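You operate a simulated robot arm through the tools that you are given. There is no shell and no other tool.

You run a simulated robot arm. Do the job below in one go: nothing can be reset, and whatever is moved stays where it is left.

JOB
Put things in order on the steel table. At the end: the blue sponge is on the white cone tray; the white plug stands on top of the red block; the yellow plug stands where the blue sponge stood; the teal scrub brush stands where the yellow plug stood; whatever was shut is shut again. Leave all else as you found it, and nothing knocked over.

It is judged by the outcome, as a careful person would: the job done as asked, and still so three seconds after it is handed in. It fails if anything else is knocked over, pushed out of place, dropped, spilled or broken.

ROBOT AND FRAMES
A 7-joint arm with a two-finger parallel gripper, fixed in place. Base frame: the origin is at the foot of the arm, x ahead of it, y to its left, z up; the work surface is at about z = 0.8. Readings come in m, degrees, newtons and seconds.
With the tool pointing down near the work surface it reaches from about 0.3 to 0.7 m from the base axis. Its first joint turns from -66.0 to 66.0 degrees. Payload 1.57 kg.
Tool frame: the origin (TCP) lies between the finger pads and is the grasp point; the fingertips stand 0.03 m ahead of it; z points along the fingers, y is the line along which they close. Largest opening 0.11 m; finger width 0.024, thickness 0.012; the body of the gripper, 0.048 by 0.112 m, starts 0.078 m behind the TCP.
Orientation is that of the tool frame in the base frame, as a unit quaternion [w, x, y, z]. With the fingers straight down and closing along the base's y, the tool's x points along the base's -x, its y along +y and its z along -z.

CONTROLS
- The arm moves only by the tool step_arm. Its arguments are lists of equal length, an entry for each row: "claw": the opening, from 0 (shut) to 1 (fully open); "linear": the shift along the tool's x, y, z in units of 500 mm (1.0 is 500 mm), a list of three; "rotation": the turn, a rotation vector about the tool's x, y, z in units of 120 degrees (1.0 is 120 degrees), a list of three. In form: {"claw": [claw, ...], "linear": [[tx, ty, tz], ...], "rotation": [[ax, ay, az], ...]}. A call has 1 to 20 rows; each row is the pose to reach, as a shift and turn from the pose commanded when the call began, along the tool's axes at that moment. A call with a number of a shift or a turn outside -1 to 1 is refused whole. Each row takes 0.2 s and may step no farther than 0.05 m and 8.6 degrees from the row before; otherwise, or with a gripper value out of range, the whole call is refused. Where a pose cannot be reached the arm comes as near as it can. A force on the tool above 40 N (or 10 N above the force at the start of the call, whichever is more), or a blocked arm, ends the call early, and 0.2 s more pass. Each finger travels about 0.108 m/s and halts on what it meets, pressing with about 43 N; the grip force reading is that of the motor and also rises with nothing between the fingers. The clock runs only during rows and for 0.2 s after the last one: add rows that repeat a pose to give the fingers time. The reply holds the time, the measured pose of the TCP, the force on the tool along the base axes, the opening and the grip force, in the units named above and with some noise, with the torque about the TCP (base axes, N m) and any sound that the robot's microphone picked up.
- Cameras (640 x 400 px; columns grow to the right, rows downward): "scene" is fixed at [0.1716, -0.4046, 1.3891]; the picture's right is [0.66, -0.76, 0.00], its down [-0.53, -0.46, -0.71] and it looks along [0.53, 0.46, -0.71] (base axes); focal length 327 px, centre (320, 200). "wrist" rides on the gripper at [0.07, 0.016, -0.141] in the tool frame; the picture's right is [-0.23, 0.97, 0.00], its down [-0.85, -0.20, -0.48] and it looks along [-0.47, -0.11, 0.88] (tool axes); focal length 222 px, centre (320, 200).
- camera(camera): a new picture of that camera. No time passes.
- pixel_to_xyz(camera, pixels): for up to 12 pixels [column, row] of the newest picture of that camera ("zoom" is the newest enlarged one), the place [x, y, z] in the base frame of the surface seen there, good to about 0.003 m. No time passes.
- enlarge(camera, box): a new picture of the part [left, top, right, bottom] of that camera's present view, enlarged. No time passes.
- hand_in(): hands the job in; it is judged then, once.

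Unless the task says otherwise, let go and move clear before handing in.

The tools are called after ">>>" by a JSON object that holds its "op" and its "data". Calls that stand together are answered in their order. step_arm: Moves the arm, as the interface text tells. Its arguments: {"type":"object","properties":{"claw":{"type":"array"},"linear":{"type":"array"},"rotation":{"type":"array"}},"required":["claw","linear","rotation"]} The other tools are called the same way: camera (camera) takes a picture; pixel_to_xyz (camera, pixels) gives the place of the surface under pixels of a picture; enlarge (camera, box) takes an enlarged picture of a part of a camera's view; hand_in () hands the job in.

At the start:

```text
time: 0.0
tool_pos: [0.4216, -0.0286, 1.0943]
ee_rot: [-0.001, 0.0, 1.0, 0.0]
ft_force: [0.2, -0.9, 0.5]
ft_torque: [-0.01, -0.02, -0.01]
grip_width: 0.1101
finger_force: 0.0
```

scene: 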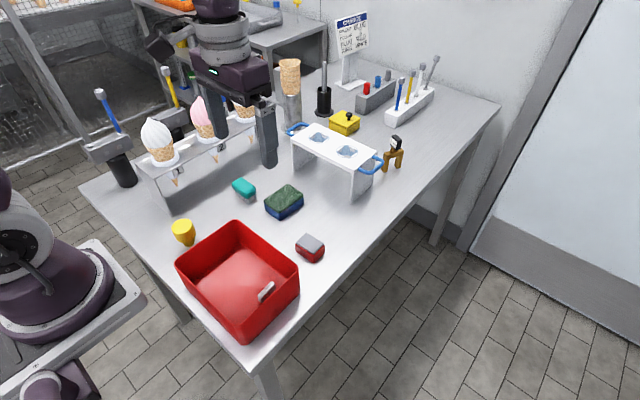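
wrist: 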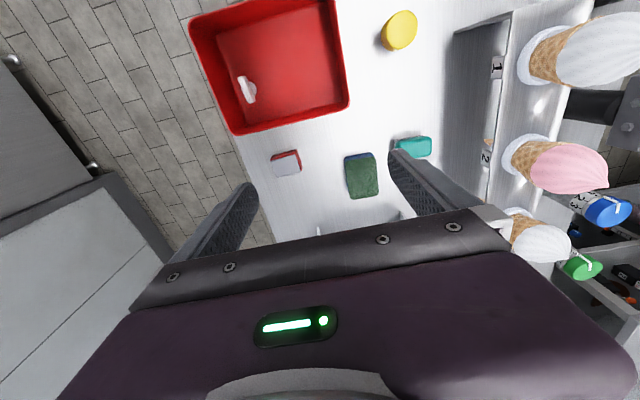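

The scene picture shows a red bin, with a white item inside at about (266,292), a yellow plug (184,232), a teal item (244,188), a blue/green sponge (284,202), a red block (310,248) and a white tray-like stand (335,150). I'll enlarge these areas to identify everything before moving.

>>> {"op": "enlarge", "data": {"camera": "scene", "box": [160, 160, 340, 350]}}

>>> {"op": "enlarge", "data": {"camera": "scene", "box": [260, 50, 460, 210]}}

>>> {"op": "enlarge", "data": {"camera": "scene", "box": [70, 60, 310, 220]}}

>>> {"op": "enlarge", "data": {"camera": "wrist", "box": [180, 0, 460, 220]}}

```text
2.11 times, centred on (250, 255) of scene
```

zoom: 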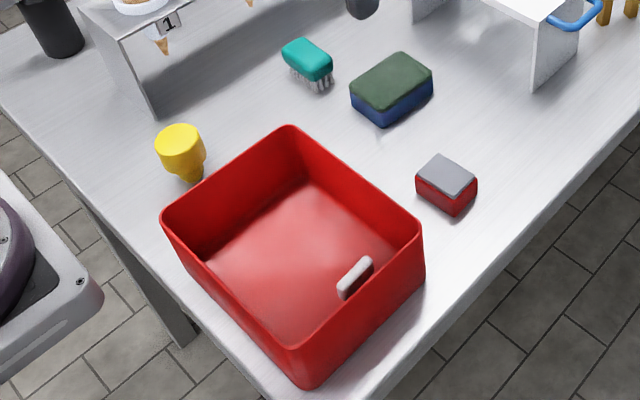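

```text
2.50 times, centred on (360, 130) of scene
```

zoom: 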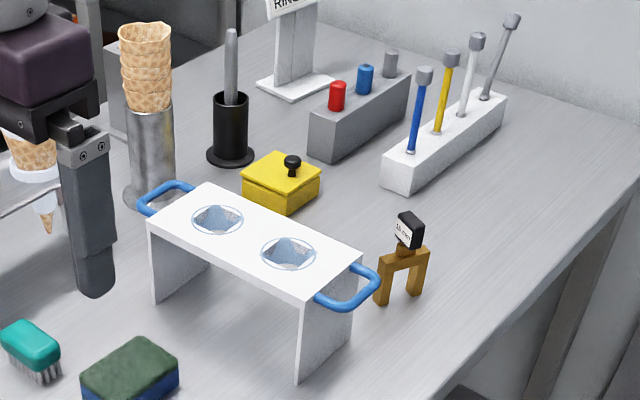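

```text
2.50 times, centred on (190, 140) of scene
```

zoom: 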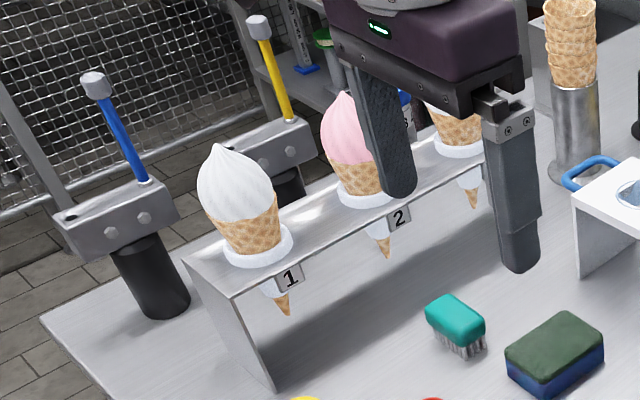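

```text
1.82 times, centred on (320, 110) of wrist
```

zoom: 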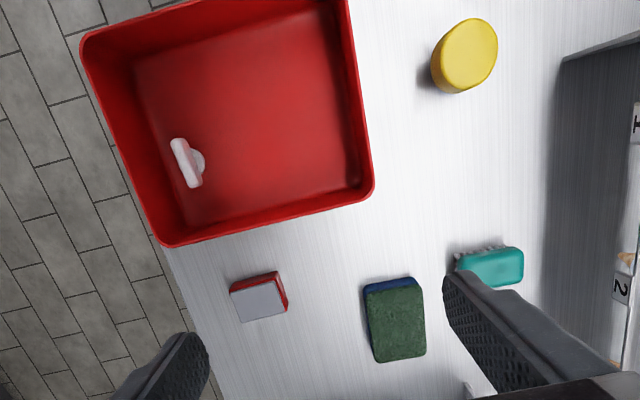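

The white object in the red bin, at wrist (247,88), could be the white plug or just a fitting. The yellow box with the black knob at scene (345,122) is the thing that's shut. I'll look closer at both.

>>> {"op": "enlarge", "data": {"camera": "wrist", "box": [215, 50, 295, 120]}}

>>> {"op": "enlarge", "data": {"camera": "scene", "box": [240, 270, 300, 310]}}

>>> {"op": "enlarge", "data": {"camera": "scene", "box": [310, 95, 380, 145]}}

>>> {"op": "enlarge", "data": {"camera": "scene", "box": [160, 205, 210, 255]}}

>>> {"op": "camera", "data": {"camera": "scene"}}

>>> {"op": "camera", "data": {"camera": "wrist"}}

```text
5.71 times, centred on (255, 85) of wrist
```

zoom: 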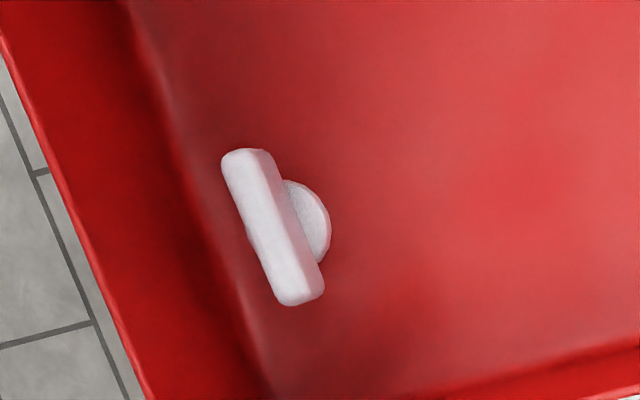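

```text
10.00 times, centred on (270, 290) of scene
```

zoom: 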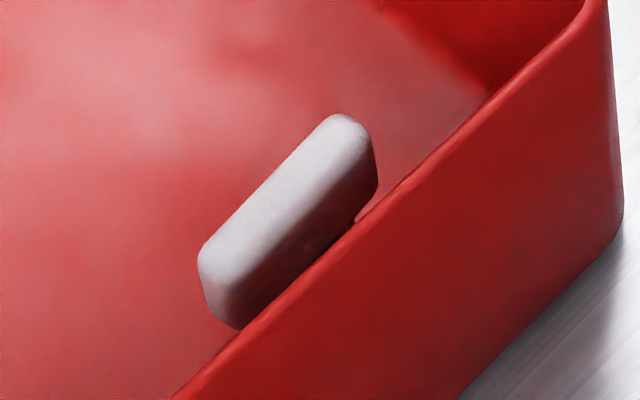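

```text
8.00 times, centred on (345, 120) of scene
```

zoom: 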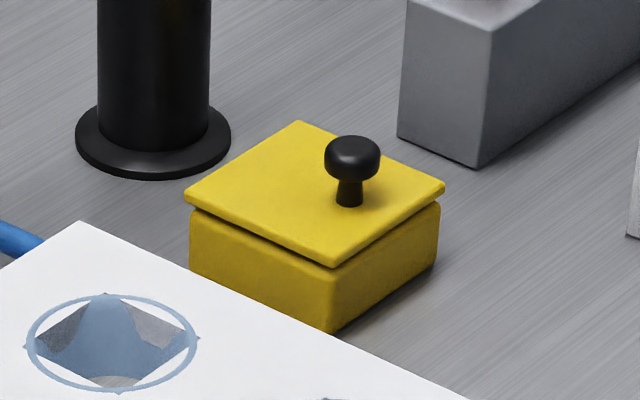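

```text
8.00 times, centred on (185, 230) of scene
```

zoom: 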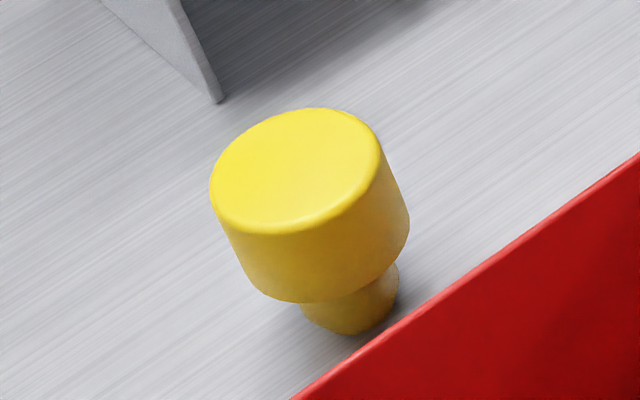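

```text
taken
```

scene: 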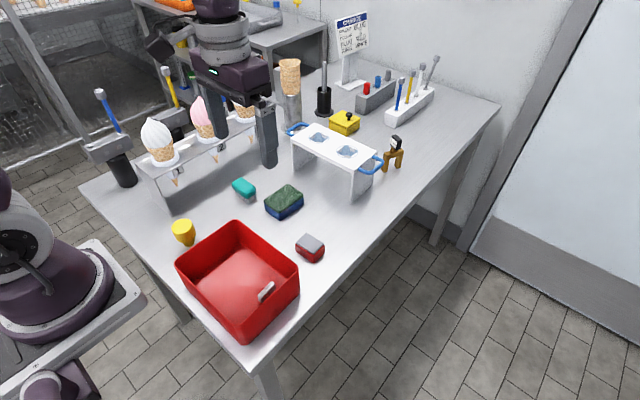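

```text
taken
```

wrist: 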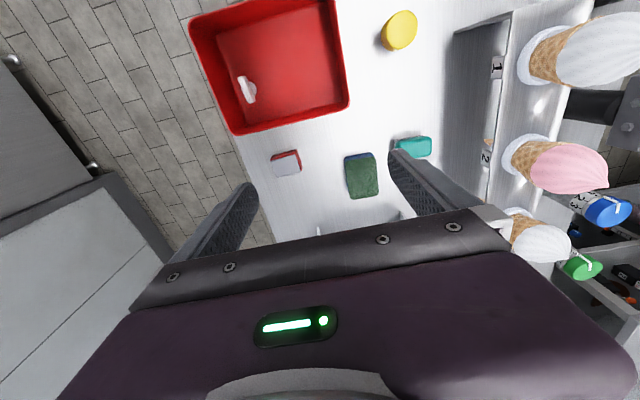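

The white object looks like a plug with a bar-shaped grip standing on a round body inside the bin. I'll read off coordinates for everything.

>>> {"op": "pixel_to_xyz", "data": {"camera": "wrist", "pixels": [[244, 82], [250, 98], [253, 88], [262, 80], [345, 5], [345, 100], [240, 127], [195, 25], [286, 162], [360, 175], [414, 146], [400, 30]]}}

>>> {"op": "pixel_to_xyz", "data": {"camera": "scene", "pixels": [[266, 290], [250, 280], [184, 226], [190, 242], [244, 185], [248, 198], [284, 198], [287, 213], [311, 242], [312, 257], [264, 289], [270, 286]]}}

>>> {"op": "pixel_to_xyz", "data": {"camera": "scene", "pixels": [[318, 124], [374, 157], [357, 170], [292, 141], [333, 148], [298, 129], [378, 163], [345, 118], [349, 114], [392, 165], [324, 105], [290, 72]]}}

```text
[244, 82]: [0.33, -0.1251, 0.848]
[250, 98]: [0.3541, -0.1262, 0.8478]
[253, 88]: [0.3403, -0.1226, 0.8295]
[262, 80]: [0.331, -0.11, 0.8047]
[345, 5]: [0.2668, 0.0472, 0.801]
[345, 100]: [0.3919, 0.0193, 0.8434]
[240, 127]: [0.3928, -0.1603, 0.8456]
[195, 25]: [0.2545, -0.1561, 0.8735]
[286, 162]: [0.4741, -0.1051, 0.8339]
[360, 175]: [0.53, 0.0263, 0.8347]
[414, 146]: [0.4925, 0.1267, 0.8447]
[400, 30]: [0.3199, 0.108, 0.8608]
```

```text
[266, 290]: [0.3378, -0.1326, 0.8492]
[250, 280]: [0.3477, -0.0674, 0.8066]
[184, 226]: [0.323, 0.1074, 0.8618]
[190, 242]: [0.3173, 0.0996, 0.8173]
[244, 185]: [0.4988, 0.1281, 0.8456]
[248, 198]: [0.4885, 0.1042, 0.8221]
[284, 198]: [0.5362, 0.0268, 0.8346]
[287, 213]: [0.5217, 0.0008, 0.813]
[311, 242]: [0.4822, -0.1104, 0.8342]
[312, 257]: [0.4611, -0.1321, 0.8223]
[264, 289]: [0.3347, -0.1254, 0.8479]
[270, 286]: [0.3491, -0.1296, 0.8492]
```

```text
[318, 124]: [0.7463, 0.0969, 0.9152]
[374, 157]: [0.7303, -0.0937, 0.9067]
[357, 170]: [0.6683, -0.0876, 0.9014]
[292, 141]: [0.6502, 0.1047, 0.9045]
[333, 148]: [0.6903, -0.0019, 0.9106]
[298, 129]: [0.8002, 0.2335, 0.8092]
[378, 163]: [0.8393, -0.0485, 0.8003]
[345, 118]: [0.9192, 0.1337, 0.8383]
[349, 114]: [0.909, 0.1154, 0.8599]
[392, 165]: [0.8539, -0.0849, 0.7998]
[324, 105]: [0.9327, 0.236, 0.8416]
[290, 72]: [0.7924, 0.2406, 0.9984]
```

The white plug stands upright in the bin, with its bar top near (0.341,-0.128,0.849). The tray top is at about z=0.91. I'll zoom in for precise shapes and orientations.

>>> {"op": "enlarge", "data": {"camera": "scene", "box": [225, 165, 335, 270]}}

>>> {"op": "enlarge", "data": {"camera": "wrist", "box": [255, 115, 445, 220]}}

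```text
3.81 times, centred on (280, 218) of scene
```

zoom: 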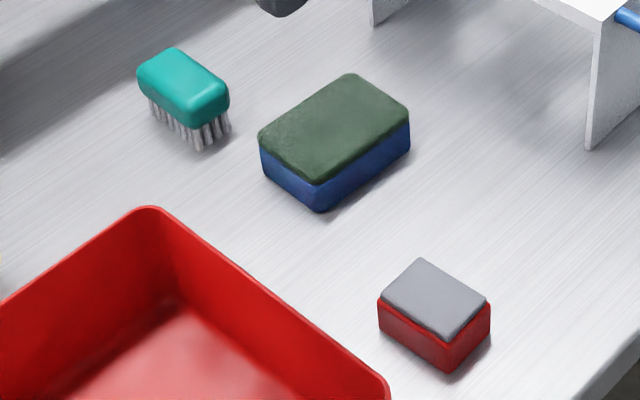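

```text
3.37 times, centred on (350, 168) of wrist
```

zoom: 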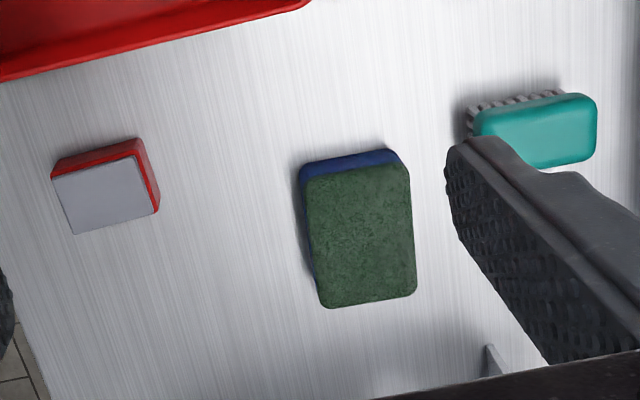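

The sponge, brush and red block are now clear. I'll query their corners in the zoomed wrist view.

>>> {"op": "pixel_to_xyz", "data": {"camera": "zoom", "pixels": [[310, 182], [404, 170], [326, 302], [412, 290], [360, 235], [58, 182], [136, 160], [78, 230], [152, 208], [482, 116], [586, 102], [592, 150]]}}

>>> {"op": "enlarge", "data": {"camera": "scene", "box": [225, 165, 335, 270]}}

```text
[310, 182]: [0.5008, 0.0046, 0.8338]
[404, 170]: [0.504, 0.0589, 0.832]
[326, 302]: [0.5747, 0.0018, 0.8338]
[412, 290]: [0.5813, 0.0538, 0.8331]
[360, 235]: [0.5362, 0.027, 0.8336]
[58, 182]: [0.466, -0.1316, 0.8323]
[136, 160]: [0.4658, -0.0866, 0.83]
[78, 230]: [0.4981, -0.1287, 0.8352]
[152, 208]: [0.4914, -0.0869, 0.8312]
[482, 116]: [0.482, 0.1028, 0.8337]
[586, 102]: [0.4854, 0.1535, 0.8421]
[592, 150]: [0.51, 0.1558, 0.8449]
```

```text
3.81 times, centred on (280, 218) of scene
```

zoom: 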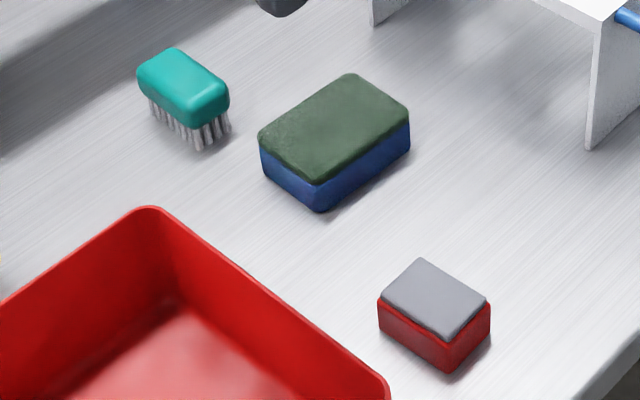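

>>> {"op": "pixel_to_xyz", "data": {"camera": "zoom", "pixels": [[263, 140], [348, 78], [405, 112], [318, 178], [333, 126], [384, 297], [421, 262], [487, 300], [446, 337], [142, 72], [172, 52], [225, 96]]}}

>>> {"op": "enlarge", "data": {"camera": "wrist", "box": [180, 0, 360, 140]}}

```text
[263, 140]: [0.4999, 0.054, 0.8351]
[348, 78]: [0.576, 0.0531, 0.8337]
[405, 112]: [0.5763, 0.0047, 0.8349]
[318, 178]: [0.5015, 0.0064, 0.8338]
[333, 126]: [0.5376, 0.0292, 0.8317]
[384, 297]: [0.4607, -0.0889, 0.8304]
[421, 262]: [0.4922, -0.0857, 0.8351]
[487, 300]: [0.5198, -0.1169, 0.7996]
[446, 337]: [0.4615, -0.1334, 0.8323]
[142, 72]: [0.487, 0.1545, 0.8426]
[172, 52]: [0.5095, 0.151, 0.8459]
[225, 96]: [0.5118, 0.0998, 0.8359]
```

```text
2.86 times, centred on (270, 70) of wrist
```

zoom: 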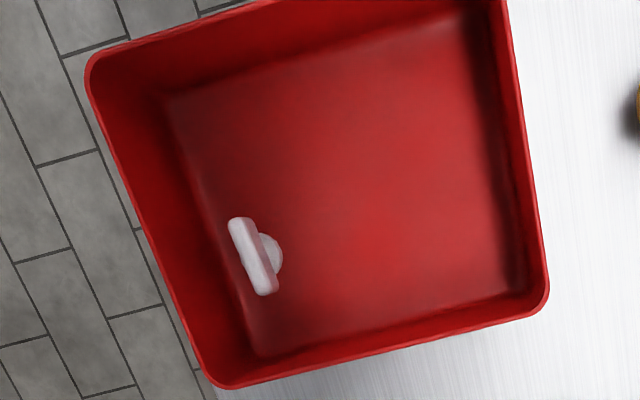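

The sponge is centred at about (0.538,0.029), the brush at (0.497,0.127) and the block at (0.478,-0.109), all axis-aligned. Next I'll measure the bin's walls and the plug.

>>> {"op": "pixel_to_xyz", "data": {"camera": "zoom", "pixels": [[92, 65], [150, 235], [205, 250], [220, 230], [236, 222], [246, 220], [262, 293], [275, 288], [255, 258], [279, 252], [520, 200], [490, 200]]}}

>>> {"op": "enlarge", "data": {"camera": "scene", "box": [170, 210, 310, 350]}}

```text
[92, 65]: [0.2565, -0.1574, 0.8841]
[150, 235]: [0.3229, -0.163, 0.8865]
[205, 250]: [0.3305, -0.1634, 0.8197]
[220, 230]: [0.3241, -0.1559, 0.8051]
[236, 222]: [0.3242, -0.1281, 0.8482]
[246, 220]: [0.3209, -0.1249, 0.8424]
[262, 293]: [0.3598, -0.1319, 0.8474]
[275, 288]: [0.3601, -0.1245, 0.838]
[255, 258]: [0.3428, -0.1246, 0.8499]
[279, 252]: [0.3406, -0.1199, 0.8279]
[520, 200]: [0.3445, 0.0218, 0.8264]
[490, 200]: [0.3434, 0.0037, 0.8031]
```

```text
2.86 times, centred on (240, 280) of scene
```

zoom: 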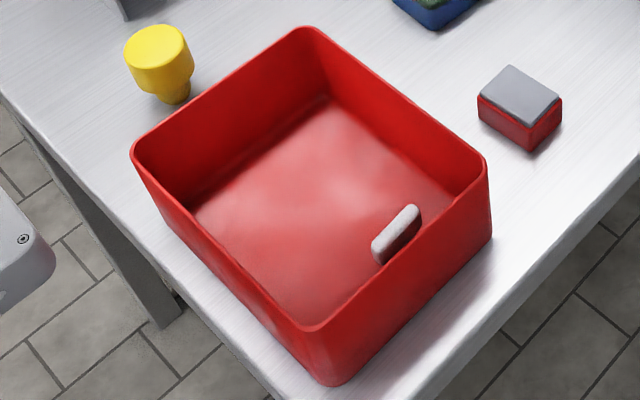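

The plug's bar runs along x, roughly 0.320–0.362 at y≈-0.128, with the bin's side wall at y≈-0.16. I'll start with the sponge by moving above (0.538,0.029), aligned with its short side.

>>> {"op": "step_arm", "data": {"claw": [1.0, 0.95, 0.9, 0.85, 0.8, 0.8, 0.8], "linear": [[-0.0388, 0.0192, 0.0513], [-0.0776, 0.0384, 0.1027], [-0.1164, 0.0576, 0.154], [-0.1552, 0.0768, 0.2053], [-0.194, 0.096, 0.2567], [-0.2328, 0.1152, 0.308], [-0.2328, 0.1152, 0.308]], "rotation": [[0, 0, 0], [0, 0, 0], [0, 0, 0], [0, 0, 0], [0, 0, 0], [0, 0, 0], [0, 0, 0]]}}

>>> {"op": "camera", "data": {"camera": "wrist"}}

>>> {"op": "camera", "data": {"camera": "scene"}}

```text
time: 1.6
tool_pos: [0.5358, 0.0288, 0.9423]
ee_rot: [0.001, 0.0, 1.0, 0.0]
ft_force: [-0.6, -0.2, 0.3]
ft_torque: [-0.03, 0.0, 0.0]
grip_width: 0.0877
finger_force: 0.0
```

```text
taken
```

wrist: 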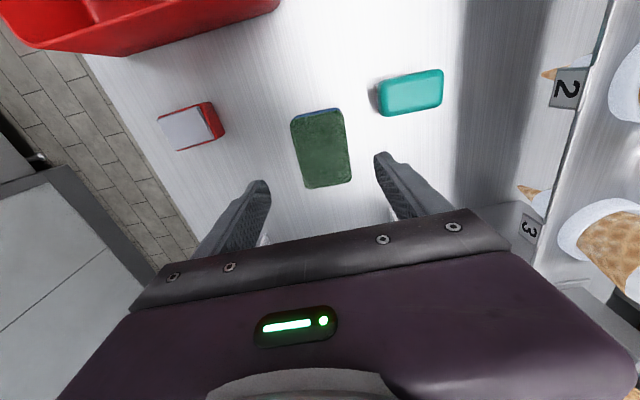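

```text
taken
```

scene: 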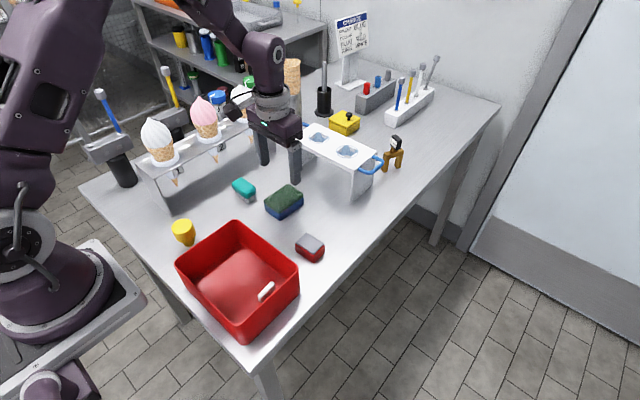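

The gripper is above the sponge, which is at wrist (320,148). I'll re-measure the sponge and brush, and check the ice-cream stand's edge, from this closer view.

>>> {"op": "pixel_to_xyz", "data": {"camera": "wrist", "pixels": [[294, 120], [342, 112], [307, 185], [350, 178], [322, 150], [384, 88], [440, 76], [440, 103], [385, 110], [412, 92], [550, 98], [530, 245]]}}

>>> {"op": "pixel_to_xyz", "data": {"camera": "scene", "pixels": [[138, 168], [140, 180], [157, 205], [152, 175], [178, 165], [245, 130], [170, 205], [184, 226], [174, 226], [193, 226], [184, 219], [183, 234]]}}

```text
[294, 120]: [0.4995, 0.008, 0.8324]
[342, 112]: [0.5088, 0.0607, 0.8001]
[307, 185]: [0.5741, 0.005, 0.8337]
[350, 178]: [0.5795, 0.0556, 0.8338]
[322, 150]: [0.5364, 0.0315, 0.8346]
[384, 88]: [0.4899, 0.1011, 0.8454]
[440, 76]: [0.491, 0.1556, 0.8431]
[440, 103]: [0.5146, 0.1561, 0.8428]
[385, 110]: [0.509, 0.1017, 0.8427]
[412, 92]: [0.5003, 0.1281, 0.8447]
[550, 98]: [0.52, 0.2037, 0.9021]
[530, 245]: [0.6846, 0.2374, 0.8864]
```

```text
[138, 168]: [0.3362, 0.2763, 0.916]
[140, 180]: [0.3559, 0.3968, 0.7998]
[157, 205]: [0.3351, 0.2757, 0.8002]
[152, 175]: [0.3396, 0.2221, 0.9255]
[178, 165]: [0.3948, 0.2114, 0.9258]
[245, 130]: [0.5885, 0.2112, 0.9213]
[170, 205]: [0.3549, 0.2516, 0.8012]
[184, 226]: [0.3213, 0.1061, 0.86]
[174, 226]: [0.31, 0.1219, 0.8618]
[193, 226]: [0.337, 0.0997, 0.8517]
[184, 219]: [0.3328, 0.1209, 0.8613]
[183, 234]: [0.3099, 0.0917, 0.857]
```

The sponge spans y 0.005–0.056, so it's centred under the gripper. I'll descend to TCP z≈0.842 and close.

>>> {"op": "step_arm", "data": {"claw": [0.8, 0.8, 0.8, 0.8, 0.6, 0.4, 0.4, 0.4], "linear": [[0, 0.002, 0.07], [0, 0.002, 0.14], [0, 0.002, 0.197], [0, 0.002, 0.197], [0, 0.002, 0.197], [0, 0.002, 0.197], [0, 0.002, 0.197], [0, 0.002, 0.197]], "rotation": [[0, 0, 0], [0, 0, 0], [0, 0, 0], [0, 0, 0], [0, 0, 0], [0, 0, 0], [0, 0, 0], [0, 0, 0]]}}

>>> {"op": "camera", "data": {"camera": "wrist"}}

```text
time: 3.4
tool_pos: [0.5335, 0.0282, 0.8431]
ee_rot: [0.0, -0.001, 1.0, -0.001]
ft_force: [-0.6, -0.3, -0.8]
ft_torque: [0.01, -0.02, 0.0]
grip_width: 0.0569
finger_force: 42.8
```

```text
taken
```

wrist: 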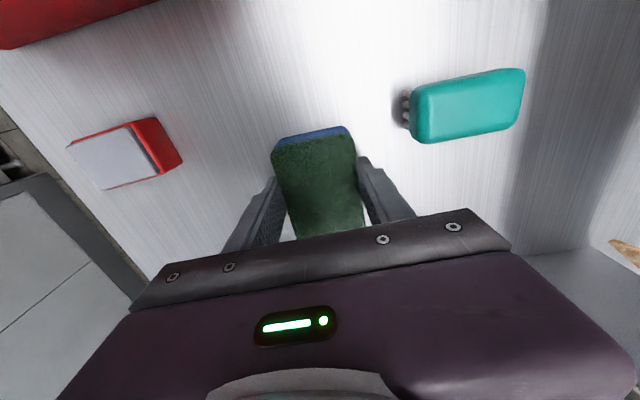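

The sponge is held at width 0.057. I'll lift it 0.15 m and carry it over the tray, towards TCP (0.69, 0.0).

>>> {"op": "step_arm", "data": {"claw": [0.4, 0.4, 0.4, 0.4, 0.4, 0.4, 0.4, 0.4, 0.4, 0.4, 0.4], "linear": [[0, 0, -0.06], [0, 0, -0.13], [0, 0, -0.2], [0, 0, -0.27], [0, 0, -0.31], [-0.07, -0.013, -0.31], [-0.14, -0.026, -0.31], [-0.21, -0.04, -0.31], [-0.27, -0.052, -0.31], [-0.308, -0.06, -0.31], [-0.308, -0.06, -0.31]], "rotation": [[0, 0, 0], [0, 0, 0], [0, 0, 0], [0, 0, 0], [0, 0, 0], [0, 0, 0], [0, 0, 0], [0, 0, 0], [0, 0, 0], [0, 0, 0], [0, 0, 0]]}}

>>> {"op": "camera", "data": {"camera": "wrist"}}

>>> {"op": "camera", "data": {"camera": "scene"}}

```text
time: 5.8
tool_pos: [0.6789, 0.0067, 0.9917]
ee_rot: [-0.014, -0.013, 1.0, -0.004]
ft_force: [0.4, 0.8, -0.3]
ft_torque: [0.04, -0.02, 0.01]
grip_width: 0.0567
finger_force: 43.1
out of reach, approached as far as the arm can: row 10
```

```text
taken
```

wrist: 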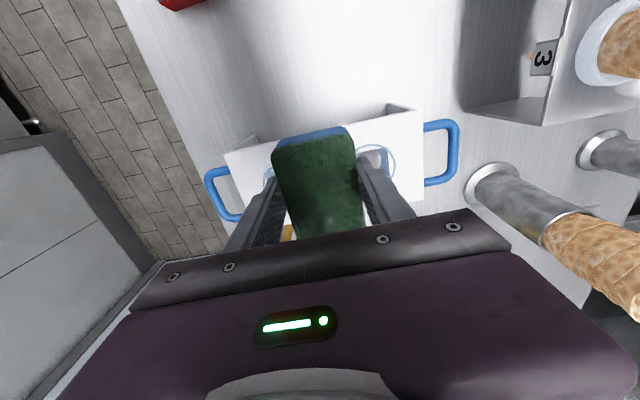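

```text
taken
```

scene: 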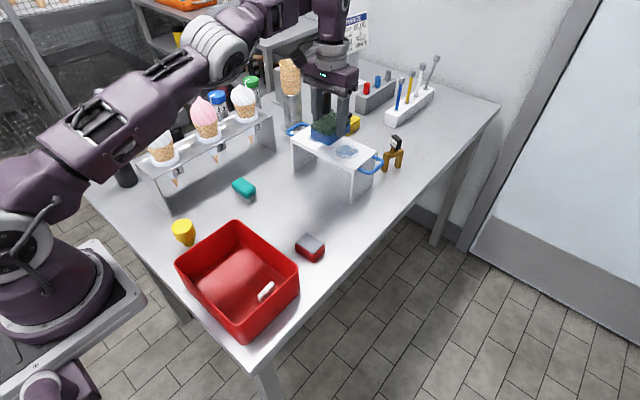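

The arm ran out of reach at x≈0.679, with a small tilt. The sponge hangs over the tray at scene (327,127). I'll measure the tray's edges before lowering.

>>> {"op": "pixel_to_xyz", "data": {"camera": "wrist", "pixels": [[232, 158], [262, 146], [358, 128], [415, 112], [410, 190], [415, 150], [235, 185], [455, 150], [210, 195], [382, 160], [312, 150], [300, 210]]}}

>>> {"op": "enlarge", "data": {"camera": "scene", "box": [270, 80, 400, 210]}}

```text
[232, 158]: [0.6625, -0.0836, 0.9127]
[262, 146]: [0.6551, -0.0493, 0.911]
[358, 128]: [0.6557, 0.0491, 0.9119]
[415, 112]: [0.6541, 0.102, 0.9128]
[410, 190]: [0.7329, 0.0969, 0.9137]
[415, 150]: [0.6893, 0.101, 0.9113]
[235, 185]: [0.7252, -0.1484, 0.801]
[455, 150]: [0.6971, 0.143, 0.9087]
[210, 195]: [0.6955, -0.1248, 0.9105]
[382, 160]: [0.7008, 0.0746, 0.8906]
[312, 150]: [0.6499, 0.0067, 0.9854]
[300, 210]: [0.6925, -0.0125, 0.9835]
```

```text
3.08 times, centred on (335, 145) of scene
```

zoom: 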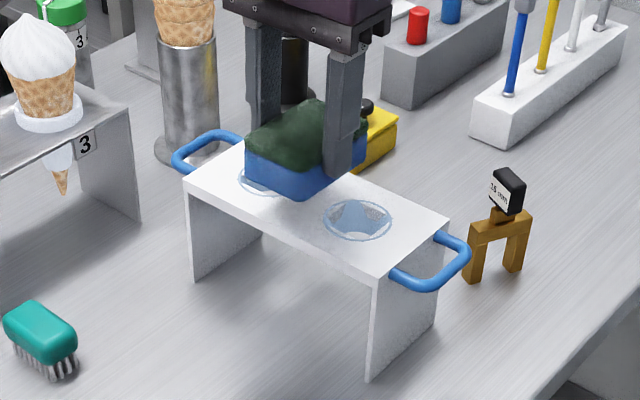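

The tray top runs x 0.652–0.748 at z≈0.912. I'll lower to about 1 cm above it and see whether the reach improves lower down.

>>> {"op": "step_arm", "data": {"claw": [0.4, 0.4, 0.4, 0.4], "linear": [[0, 0, 0.02], [0, 0, 0.04], [0, 0, 0.056], [0, 0, 0.056]], "rotation": [[0, 0, 0], [0, 0, 0], [0, 0, 0], [0, 0, 0]]}}

>>> {"op": "enlarge", "data": {"camera": "scene", "box": [270, 80, 400, 210]}}

```text
time: 6.8
tool_pos: [0.6904, -0.0013, 0.9699]
ee_rot: [0.001, -0.001, 1.0, 0.0]
ft_force: [0.6, 0.8, -1.1]
ft_torque: [0.02, 0.01, 0.03]
grip_width: 0.0566
finger_force: 43.1
out of reach, approached as far as the arm can: row 1
```

```text
3.08 times, centred on (335, 145) of scene
```

zoom: 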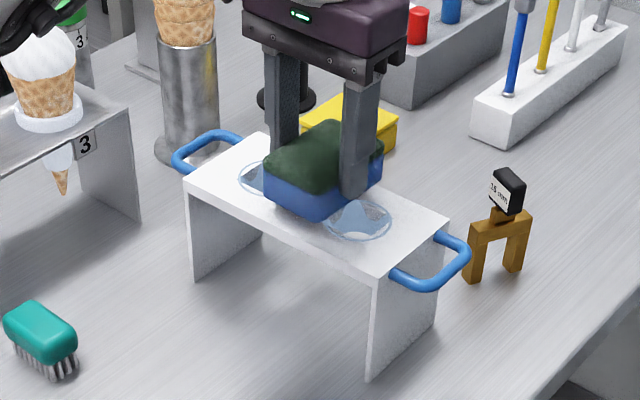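

Lower down the arm reaches (0.690, -0.001) and is level. I'll lower in small steps until it touches.

>>> {"op": "step_arm", "data": {"claw": [0.4, 0.4, 0.4, 0.4, 0.4], "linear": [[0, 0, 0.01], [0, 0, 0.02], [0, 0, 0.024], [0, 0, 0.027], [0, 0, 0.027]], "rotation": [[0, 0, 0], [0, 0, 0], [0, 0, 0], [0, 0, 0], [0, 0, 0]]}}

>>> {"op": "enlarge", "data": {"camera": "scene", "box": [290, 100, 370, 170]}}

```text
time: 8.0
tool_pos: [0.6912, -0.0007, 0.9575]
ee_rot: [0.0, 0.0, 1.0, 0.0]
ft_force: [0.2, 1.2, -0.1]
ft_torque: [-0.04, -0.01, -0.03]
grip_width: 0.0568
finger_force: 42.7
```

```text
5.71 times, centred on (330, 135) of scene
```

zoom: 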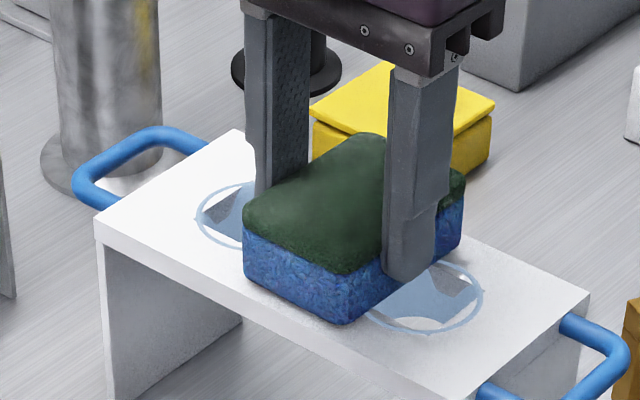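

No contact force yet, so the sponge is still a few mm up. I'll go on in 1 mm steps.

>>> {"op": "step_arm", "data": {"claw": [0.4, 0.4, 0.4, 0.4], "linear": [[0, 0, 0.002], [0, 0, 0.004], [0, 0, 0.006], [0, 0, 0.006]], "rotation": [[0, 0, 0], [0, 0, 0], [0, 0, 0], [0, 0, 0]]}}

```text
time: 9.0
tool_pos: [0.692, -0.0006, 0.9527]
ee_rot: [0.001, 0.0, 1.0, 0.0]
ft_force: [1.8, 0.3, 18.6]
ft_torque: [0.17, -0.01, 0.02]
grip_width: 0.0567
finger_force: 42.6
```

Contact at 18.6 N, so the sponge is seated. I'll ease up 1 mm, open, and rise straight up.

>>> {"op": "step_arm", "data": {"claw": [0.4, 0.55, 0.7, 0.75, 0.75, 0.75, 0.75, 0.75, 0.75], "linear": [[0, 0, -0.002], [0, 0, -0.002], [0, 0, -0.002], [0, 0, -0.002], [0, 0, -0.03], [0, 0, -0.06], [0.04, 0, -0.1], [0.1, 0, -0.14], [0.16, 0, -0.18]], "rotation": [[0, 0, 0], [0, 0, 0], [0, 0, 0], [0, 0, 0], [0, 0, 0], [0, 0, 0], [0, 0, 0], [0, 0, 0], [0, 0, 0]]}}

>>> {"op": "enlarge", "data": {"camera": "scene", "box": [270, 80, 400, 210]}}

>>> {"op": "camera", "data": {"camera": "wrist"}}

```text
time: 11.0
tool_pos: [0.6107, 0.004, 1.0419]
ee_rot: [0.001, 0.001, 1.0, -0.001]
ft_force: [-0.7, 0.1, 0.3]
ft_torque: [0.0, 0.0, -0.06]
grip_width: 0.0827
finger_force: 0.1
```

```text
3.08 times, centred on (335, 145) of scene
```

zoom: 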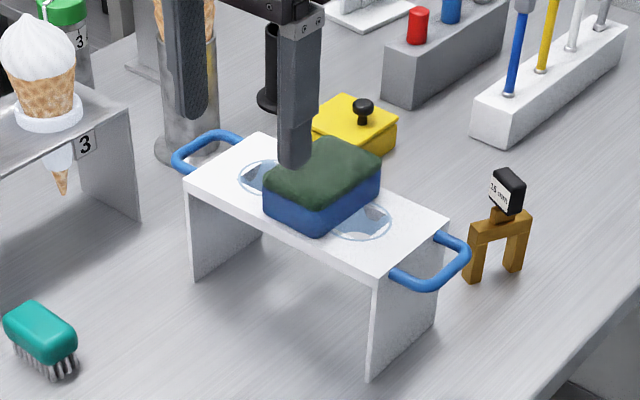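

```text
taken
```

wrist: 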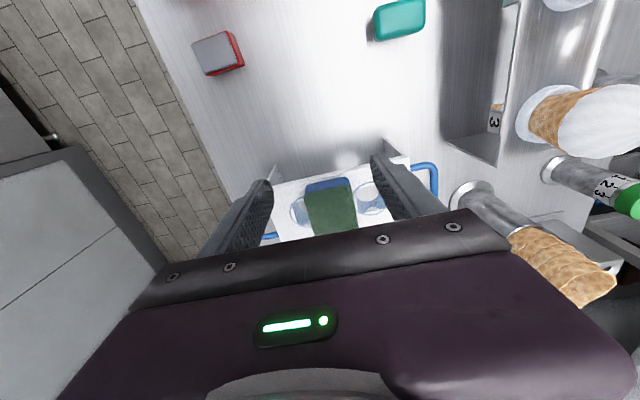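

The sponge is on the tray and the tray hasn't moved. Next I'll move above the yellow plug near (0.3225, 0.107), staying at z≈1.0.

>>> {"op": "step_arm", "data": {"claw": [0.75, 0.75, 0.75, 0.75, 0.75, 0.75, 0.75, 0.75, 0.75], "linear": [[0.072, 0.027, 0.01], [0.145, 0.053, 0.02], [0.217, 0.08, 0.03], [0.289, 0.107, 0.04], [0.362, 0.134, 0.05], [0.434, 0.16, 0.06], [0.507, 0.187, 0.07], [0.579, 0.214, 0.085], [0.579, 0.214, 0.085]], "rotation": [[0, 0, 0], [0, 0, 0], [0, 0, 0], [0, 0, 0], [0, 0, 0], [0, 0, 0], [0, 0, 0], [0, 0, 0], [0, 0, 0]]}}

>>> {"op": "camera", "data": {"camera": "wrist"}}

>>> {"op": "camera", "data": {"camera": "scene"}}

```text
time: 13.0
tool_pos: [0.321, 0.1053, 1.0003]
ee_rot: [0.0, 0.0, 1.0, 0.0]
ft_force: [-0.5, 0.0, -0.3]
ft_torque: [0.02, -0.03, -0.01]
grip_width: 0.0828
finger_force: 0.0
```

```text
taken
```

wrist: 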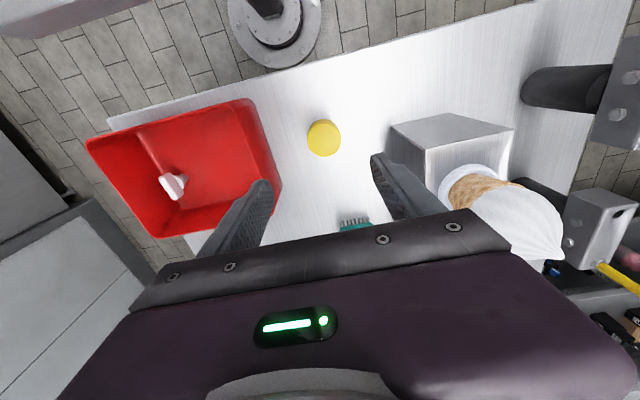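

```text
taken
```

scene: 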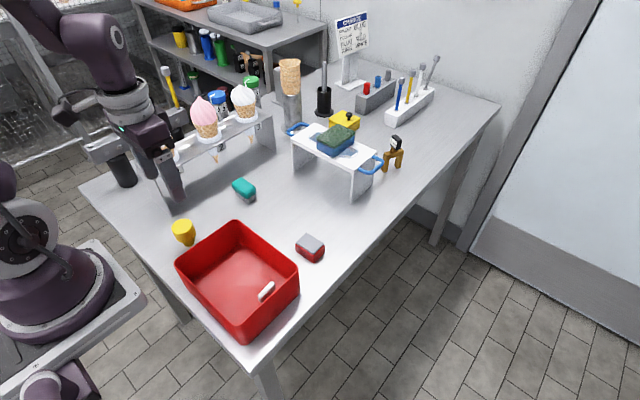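

The yellow plug is at wrist (324,138), straight below the gripper. I'll measure its head edges and take another look at the white plug from this angle.

>>> {"op": "pixel_to_xyz", "data": {"camera": "wrist", "pixels": [[324, 138], [308, 138], [340, 136], [323, 121], [325, 154], [268, 140], [250, 105], [391, 130], [420, 180], [446, 118], [350, 225], [265, 175]]}}

>>> {"op": "enlarge", "data": {"camera": "wrist", "box": [140, 150, 220, 220]}}

>>> {"op": "enlarge", "data": {"camera": "wrist", "box": [280, 100, 380, 180]}}

```text
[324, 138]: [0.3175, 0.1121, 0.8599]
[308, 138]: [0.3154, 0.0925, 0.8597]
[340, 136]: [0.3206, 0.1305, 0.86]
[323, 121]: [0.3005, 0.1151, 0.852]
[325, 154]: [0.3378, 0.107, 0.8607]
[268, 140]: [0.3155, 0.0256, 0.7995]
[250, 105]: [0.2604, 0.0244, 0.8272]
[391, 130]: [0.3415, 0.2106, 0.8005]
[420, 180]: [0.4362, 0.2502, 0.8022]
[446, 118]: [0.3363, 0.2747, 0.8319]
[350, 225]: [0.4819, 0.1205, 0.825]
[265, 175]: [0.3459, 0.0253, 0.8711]
```

```text
5.71 times, centred on (180, 185) of wrist
```

zoom: 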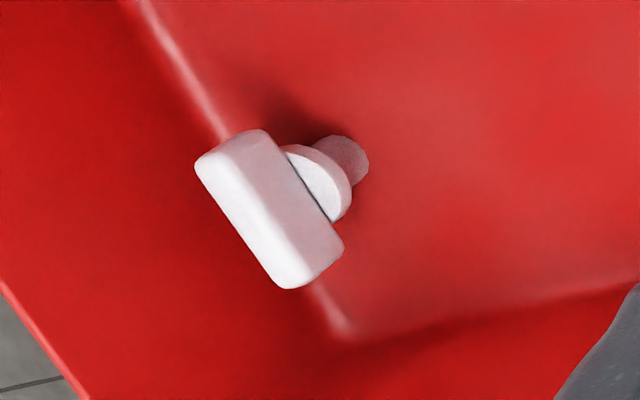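

```text
5.00 times, centred on (330, 140) of wrist
```

zoom: 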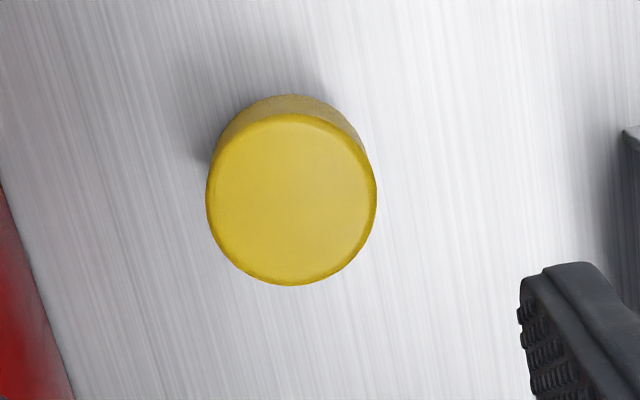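

The white plug stands upright on a thin stem, with a bar, then a flange, then the stem. I'll pin down the yellow plug's centre from the zoom.

>>> {"op": "pixel_to_xyz", "data": {"camera": "zoom", "pixels": [[292, 200], [212, 200], [372, 200], [292, 118], [292, 282], [232, 140], [352, 260], [345, 140], [238, 258]]}}

>>> {"op": "enlarge", "data": {"camera": "scene", "box": [160, 205, 210, 255]}}

```text
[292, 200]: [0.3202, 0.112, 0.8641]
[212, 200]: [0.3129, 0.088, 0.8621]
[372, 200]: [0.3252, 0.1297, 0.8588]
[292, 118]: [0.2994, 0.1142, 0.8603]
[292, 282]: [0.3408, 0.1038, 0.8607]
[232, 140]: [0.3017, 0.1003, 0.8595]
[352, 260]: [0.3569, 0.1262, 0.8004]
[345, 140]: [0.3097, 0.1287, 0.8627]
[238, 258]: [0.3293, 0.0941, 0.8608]
```

```text
8.00 times, centred on (185, 230) of scene
```

zoom: 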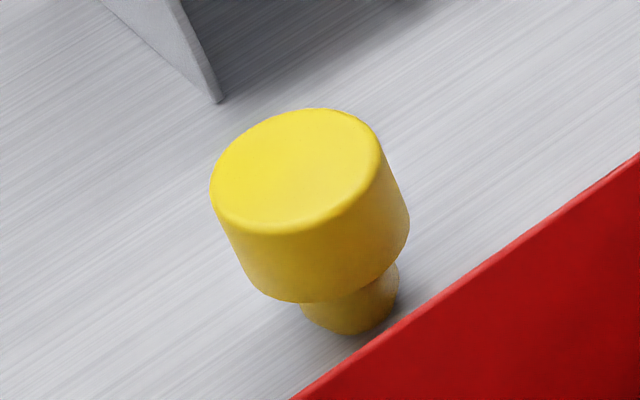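

The head is centred at about (0.320,0.1095), 0.042 across, with its top at z≈0.861. I'll descend to TCP z≈0.852 with the fingers open and check before closing.

>>> {"op": "step_arm", "data": {"claw": [0.75, 0.75, 0.7, 0.65, 0.6, 0.6], "linear": [[0.004, 0.005, 0.07], [0.004, 0.005, 0.14], [0.004, 0.005, 0.2], [0.004, 0.005, 0.26], [0.004, 0.005, 0.296], [0.004, 0.005, 0.296]], "rotation": [[0, 0, 0], [0, 0, 0], [0, 0, 0], [0, 0, 0], [0, 0, 0], [0, 0, 0]]}}

>>> {"op": "camera", "data": {"camera": "wrist"}}

>>> {"op": "enlarge", "data": {"camera": "scene", "box": [130, 180, 230, 270]}}

```text
time: 14.4
tool_pos: [0.3197, 0.1075, 0.8511]
ee_rot: [0.0, 0.0, 1.0, -0.001]
ft_force: [-0.4, 0.4, 0.3]
ft_torque: [-0.01, 0.0, 0.01]
grip_width: 0.0658
finger_force: 0.0
```

```text
taken
```

wrist: 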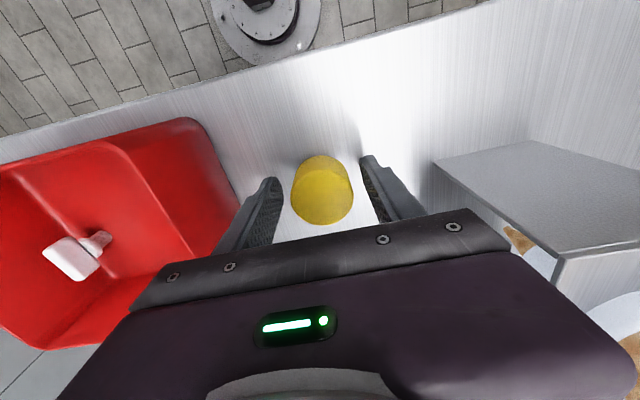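

```text
4.44 times, centred on (180, 225) of scene
```

zoom: 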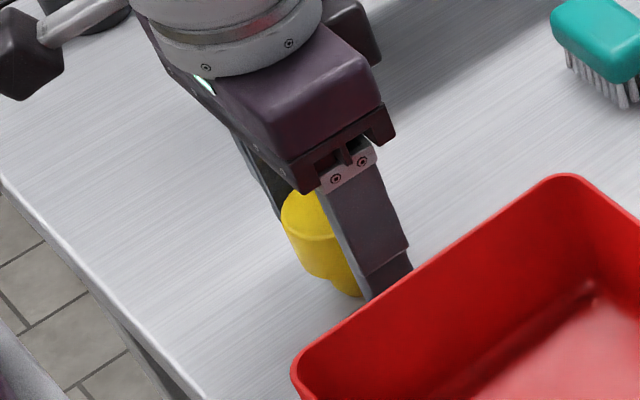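

The plug sits centred between the fingers (plug px 291–353, fingers 283–362). I'll close on it.

>>> {"op": "step_arm", "data": {"claw": [0.5, 0.42, 0.35, 0.3, 0.3, 0.3], "linear": [[0, 0, 0], [0, 0, 0], [0, 0, 0], [0, 0, 0], [0, 0, 0], [0, 0, 0]], "rotation": [[0, 0, 0], [0, 0, 0], [0, 0, 0], [0, 0, 0], [0, 0, 0], [0, 0, 0]]}}

>>> {"op": "camera", "data": {"camera": "wrist"}}

>>> {"op": "enlarge", "data": {"camera": "wrist", "box": [20, 200, 140, 300]}}

>>> {"op": "enlarge", "data": {"camera": "scene", "box": [130, 180, 230, 270]}}

```text
time: 15.8
tool_pos: [0.318, 0.1092, 0.8516]
ee_rot: [0.001, 0.0, 1.0, 0.0]
ft_force: [0.3, 0.4, 0.0]
ft_torque: [-0.04, 0.02, -0.01]
grip_width: 0.042
finger_force: 43.5
```

```text
taken
```

wrist: 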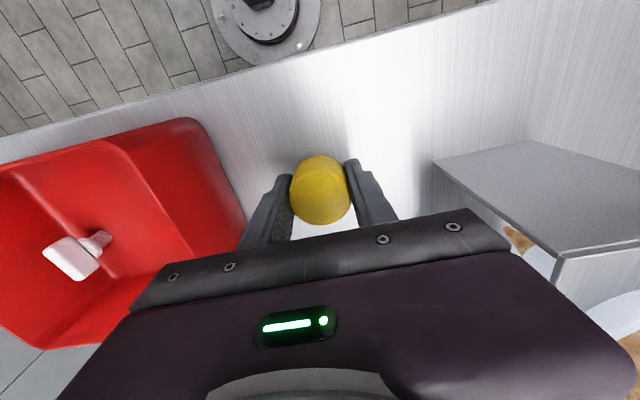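

```text
4.00 times, centred on (80, 250) of wrist
```

zoom: 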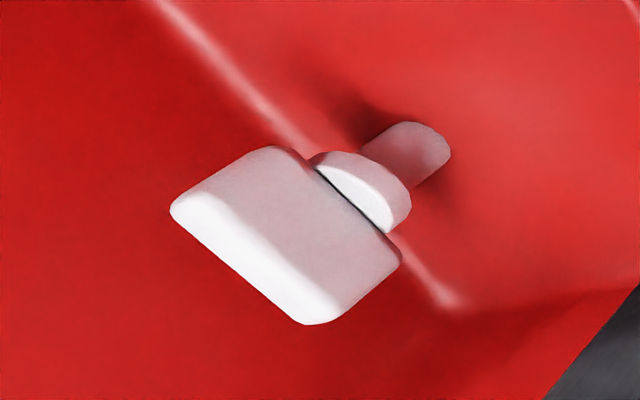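

```text
4.44 times, centred on (180, 225) of scene
```

zoom: 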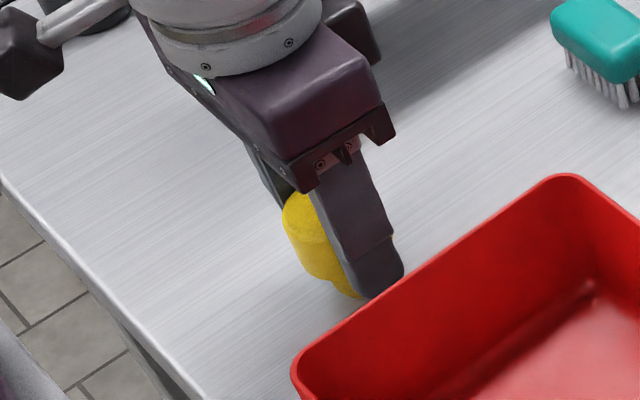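

The yellow plug is gripped at 0.042. I'll lift it 0.12 m and carry it to above the sponge's old place at (0.538, 0.030).

>>> {"op": "step_arm", "data": {"claw": [0.3, 0.3, 0.3, 0.3, 0.3, 0.3, 0.3, 0.3, 0.3, 0.3, 0.3, 0.3], "linear": [[0, 0, -0.05], [0, 0, -0.12], [0, 0, -0.19], [0, 0, -0.24], [-0.06, -0.022, -0.24], [-0.13, -0.048, -0.24], [-0.2, -0.073, -0.24], [-0.27, -0.099, -0.24], [-0.34, -0.124, -0.24], [-0.4, -0.146, -0.24], [-0.435, -0.159, -0.24], [-0.435, -0.159, -0.24]], "rotation": [[0, 0, 0], [0, 0, 0], [0, 0, 0], [0, 0, 0], [0, 0, 0], [0, 0, 0], [0, 0, 0], [0, 0, 0], [0, 0, 0], [0, 0, 0], [0, 0, 0], [0, 0, 0]]}}

>>> {"op": "camera", "data": {"camera": "wrist"}}

>>> {"op": "enlarge", "data": {"camera": "scene", "box": [200, 110, 340, 230]}}

```text
time: 18.4
tool_pos: [0.5383, 0.03, 0.9725]
ee_rot: [0.0, 0.0, 1.0, 0.0]
ft_force: [0.4, 0.2, -0.9]
ft_torque: [0.02, 0.02, -0.01]
grip_width: 0.0421
finger_force: 42.5
```

```text
taken
```

wrist: 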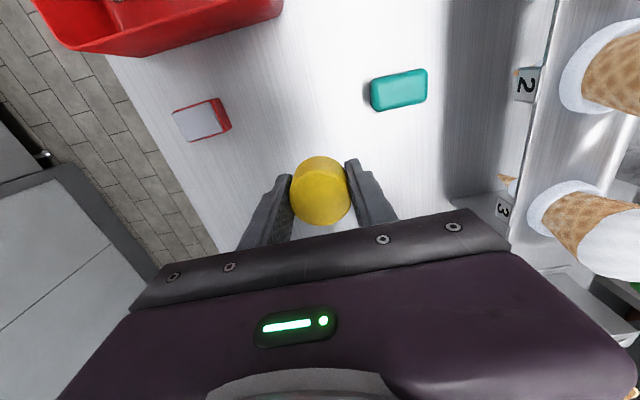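

```text
3.33 times, centred on (270, 170) of scene
```

zoom: 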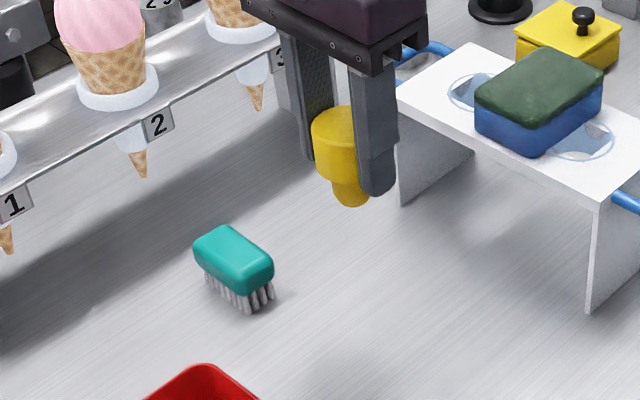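

The plug hangs straight above the target. I'll lower it to its original height, slowly for the last few mm.

>>> {"op": "step_arm", "data": {"claw": [0.3, 0.3, 0.3, 0.3, 0.3, 0.3, 0.3], "linear": [[0, 0, 0.07], [0, 0, 0.14], [0, 0, 0.2], [0, 0, 0.225], [0, 0, 0.234], [0, 0, 0.238], [0, 0, 0.238]], "rotation": [[0, 0, 0], [0, 0, 0], [0, 0, 0], [0, 0, 0], [0, 0, 0], [0, 0, 0], [0, 0, 0]]}}

>>> {"op": "enlarge", "data": {"camera": "scene", "box": [240, 150, 340, 240]}}

```text
time: 20.0
tool_pos: [0.5361, 0.0301, 0.8525]
ee_rot: [0.0, 0.0, 1.0, 0.0]
ft_force: [-0.3, 0.4, -0.9]
ft_torque: [-0.02, 0.01, -0.01]
grip_width: 0.042
finger_force: 42.8
```

```text
4.44 times, centred on (290, 195) of scene
```

zoom: 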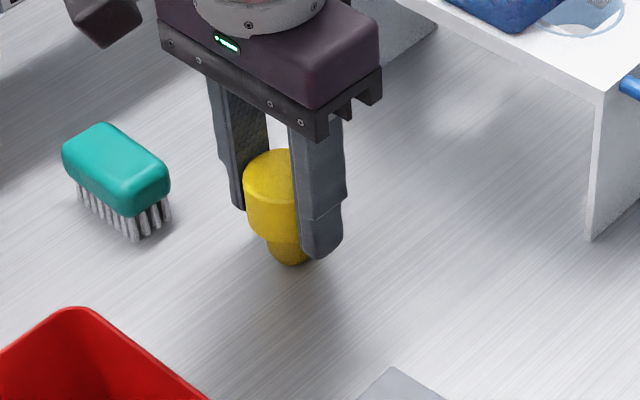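

There's no force yet, so I'll lower in 0.5 mm steps to find contact.

>>> {"op": "step_arm", "data": {"claw": [0.3, 0.3, 0.3], "linear": [[0, 0, 0.001], [0, 0, 0.002], [0, 0, 0.002]], "rotation": [[0, 0, 0], [0, 0, 0], [0, 0, 0]]}}

```text
time: 20.8
tool_pos: [0.537, 0.0294, 0.8525]
ee_rot: [0.001, -0.001, 1.0, 0.0]
ft_force: [-0.6, 0.3, -0.6]
ft_torque: [-0.01, 0.0, 0.0]
grip_width: 0.042
finger_force: 43.4
```

>>> {"op": "step_arm", "data": {"claw": [0.3, 0.3, 0.3], "linear": [[0, 0, 0.001], [0, 0, 0.002], [0, 0, 0.002]], "rotation": [[0, 0, 0], [0, 0, 0], [0, 0, 0]]}}

```text
time: 21.6
tool_pos: [0.5375, 0.0305, 0.8528]
ee_rot: [0.0, -0.001, 1.0, -0.001]
ft_force: [0.3, 0.1, -0.4]
ft_torque: [-0.01, 0.0, 0.0]
grip_width: 0.0422
finger_force: 43.4
```

Still no contact. I'll go another 1 mm.

>>> {"op": "step_arm", "data": {"claw": [0.3, 0.3, 0.3], "linear": [[0, 0, 0.001], [0, 0, 0.002], [0, 0, 0.002]], "rotation": [[0, 0, 0], [0, 0, 0], [0, 0, 0]]}}

>>> {"op": "enlarge", "data": {"camera": "scene", "box": [280, 180, 320, 220]}}

```text
time: 22.4
tool_pos: [0.539, 0.0297, 0.8501]
ee_rot: [0.001, 0.0, 1.0, -0.001]
ft_force: [-6.6, -1.0, 35.1]
ft_torque: [-0.02, 0.3, 0.03]
grip_width: 0.0421
finger_force: 43.1
```

```text
10.00 times, centred on (300, 200) of scene
```

zoom: 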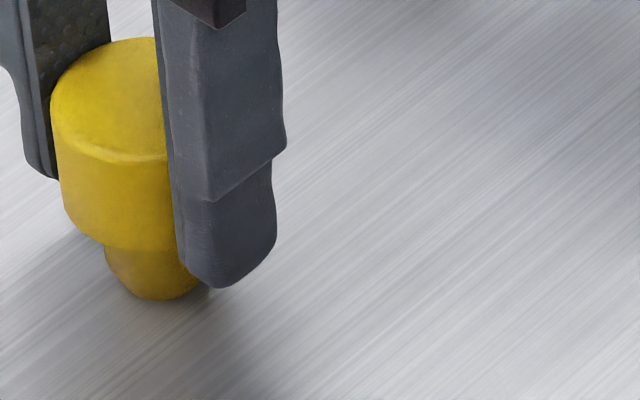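

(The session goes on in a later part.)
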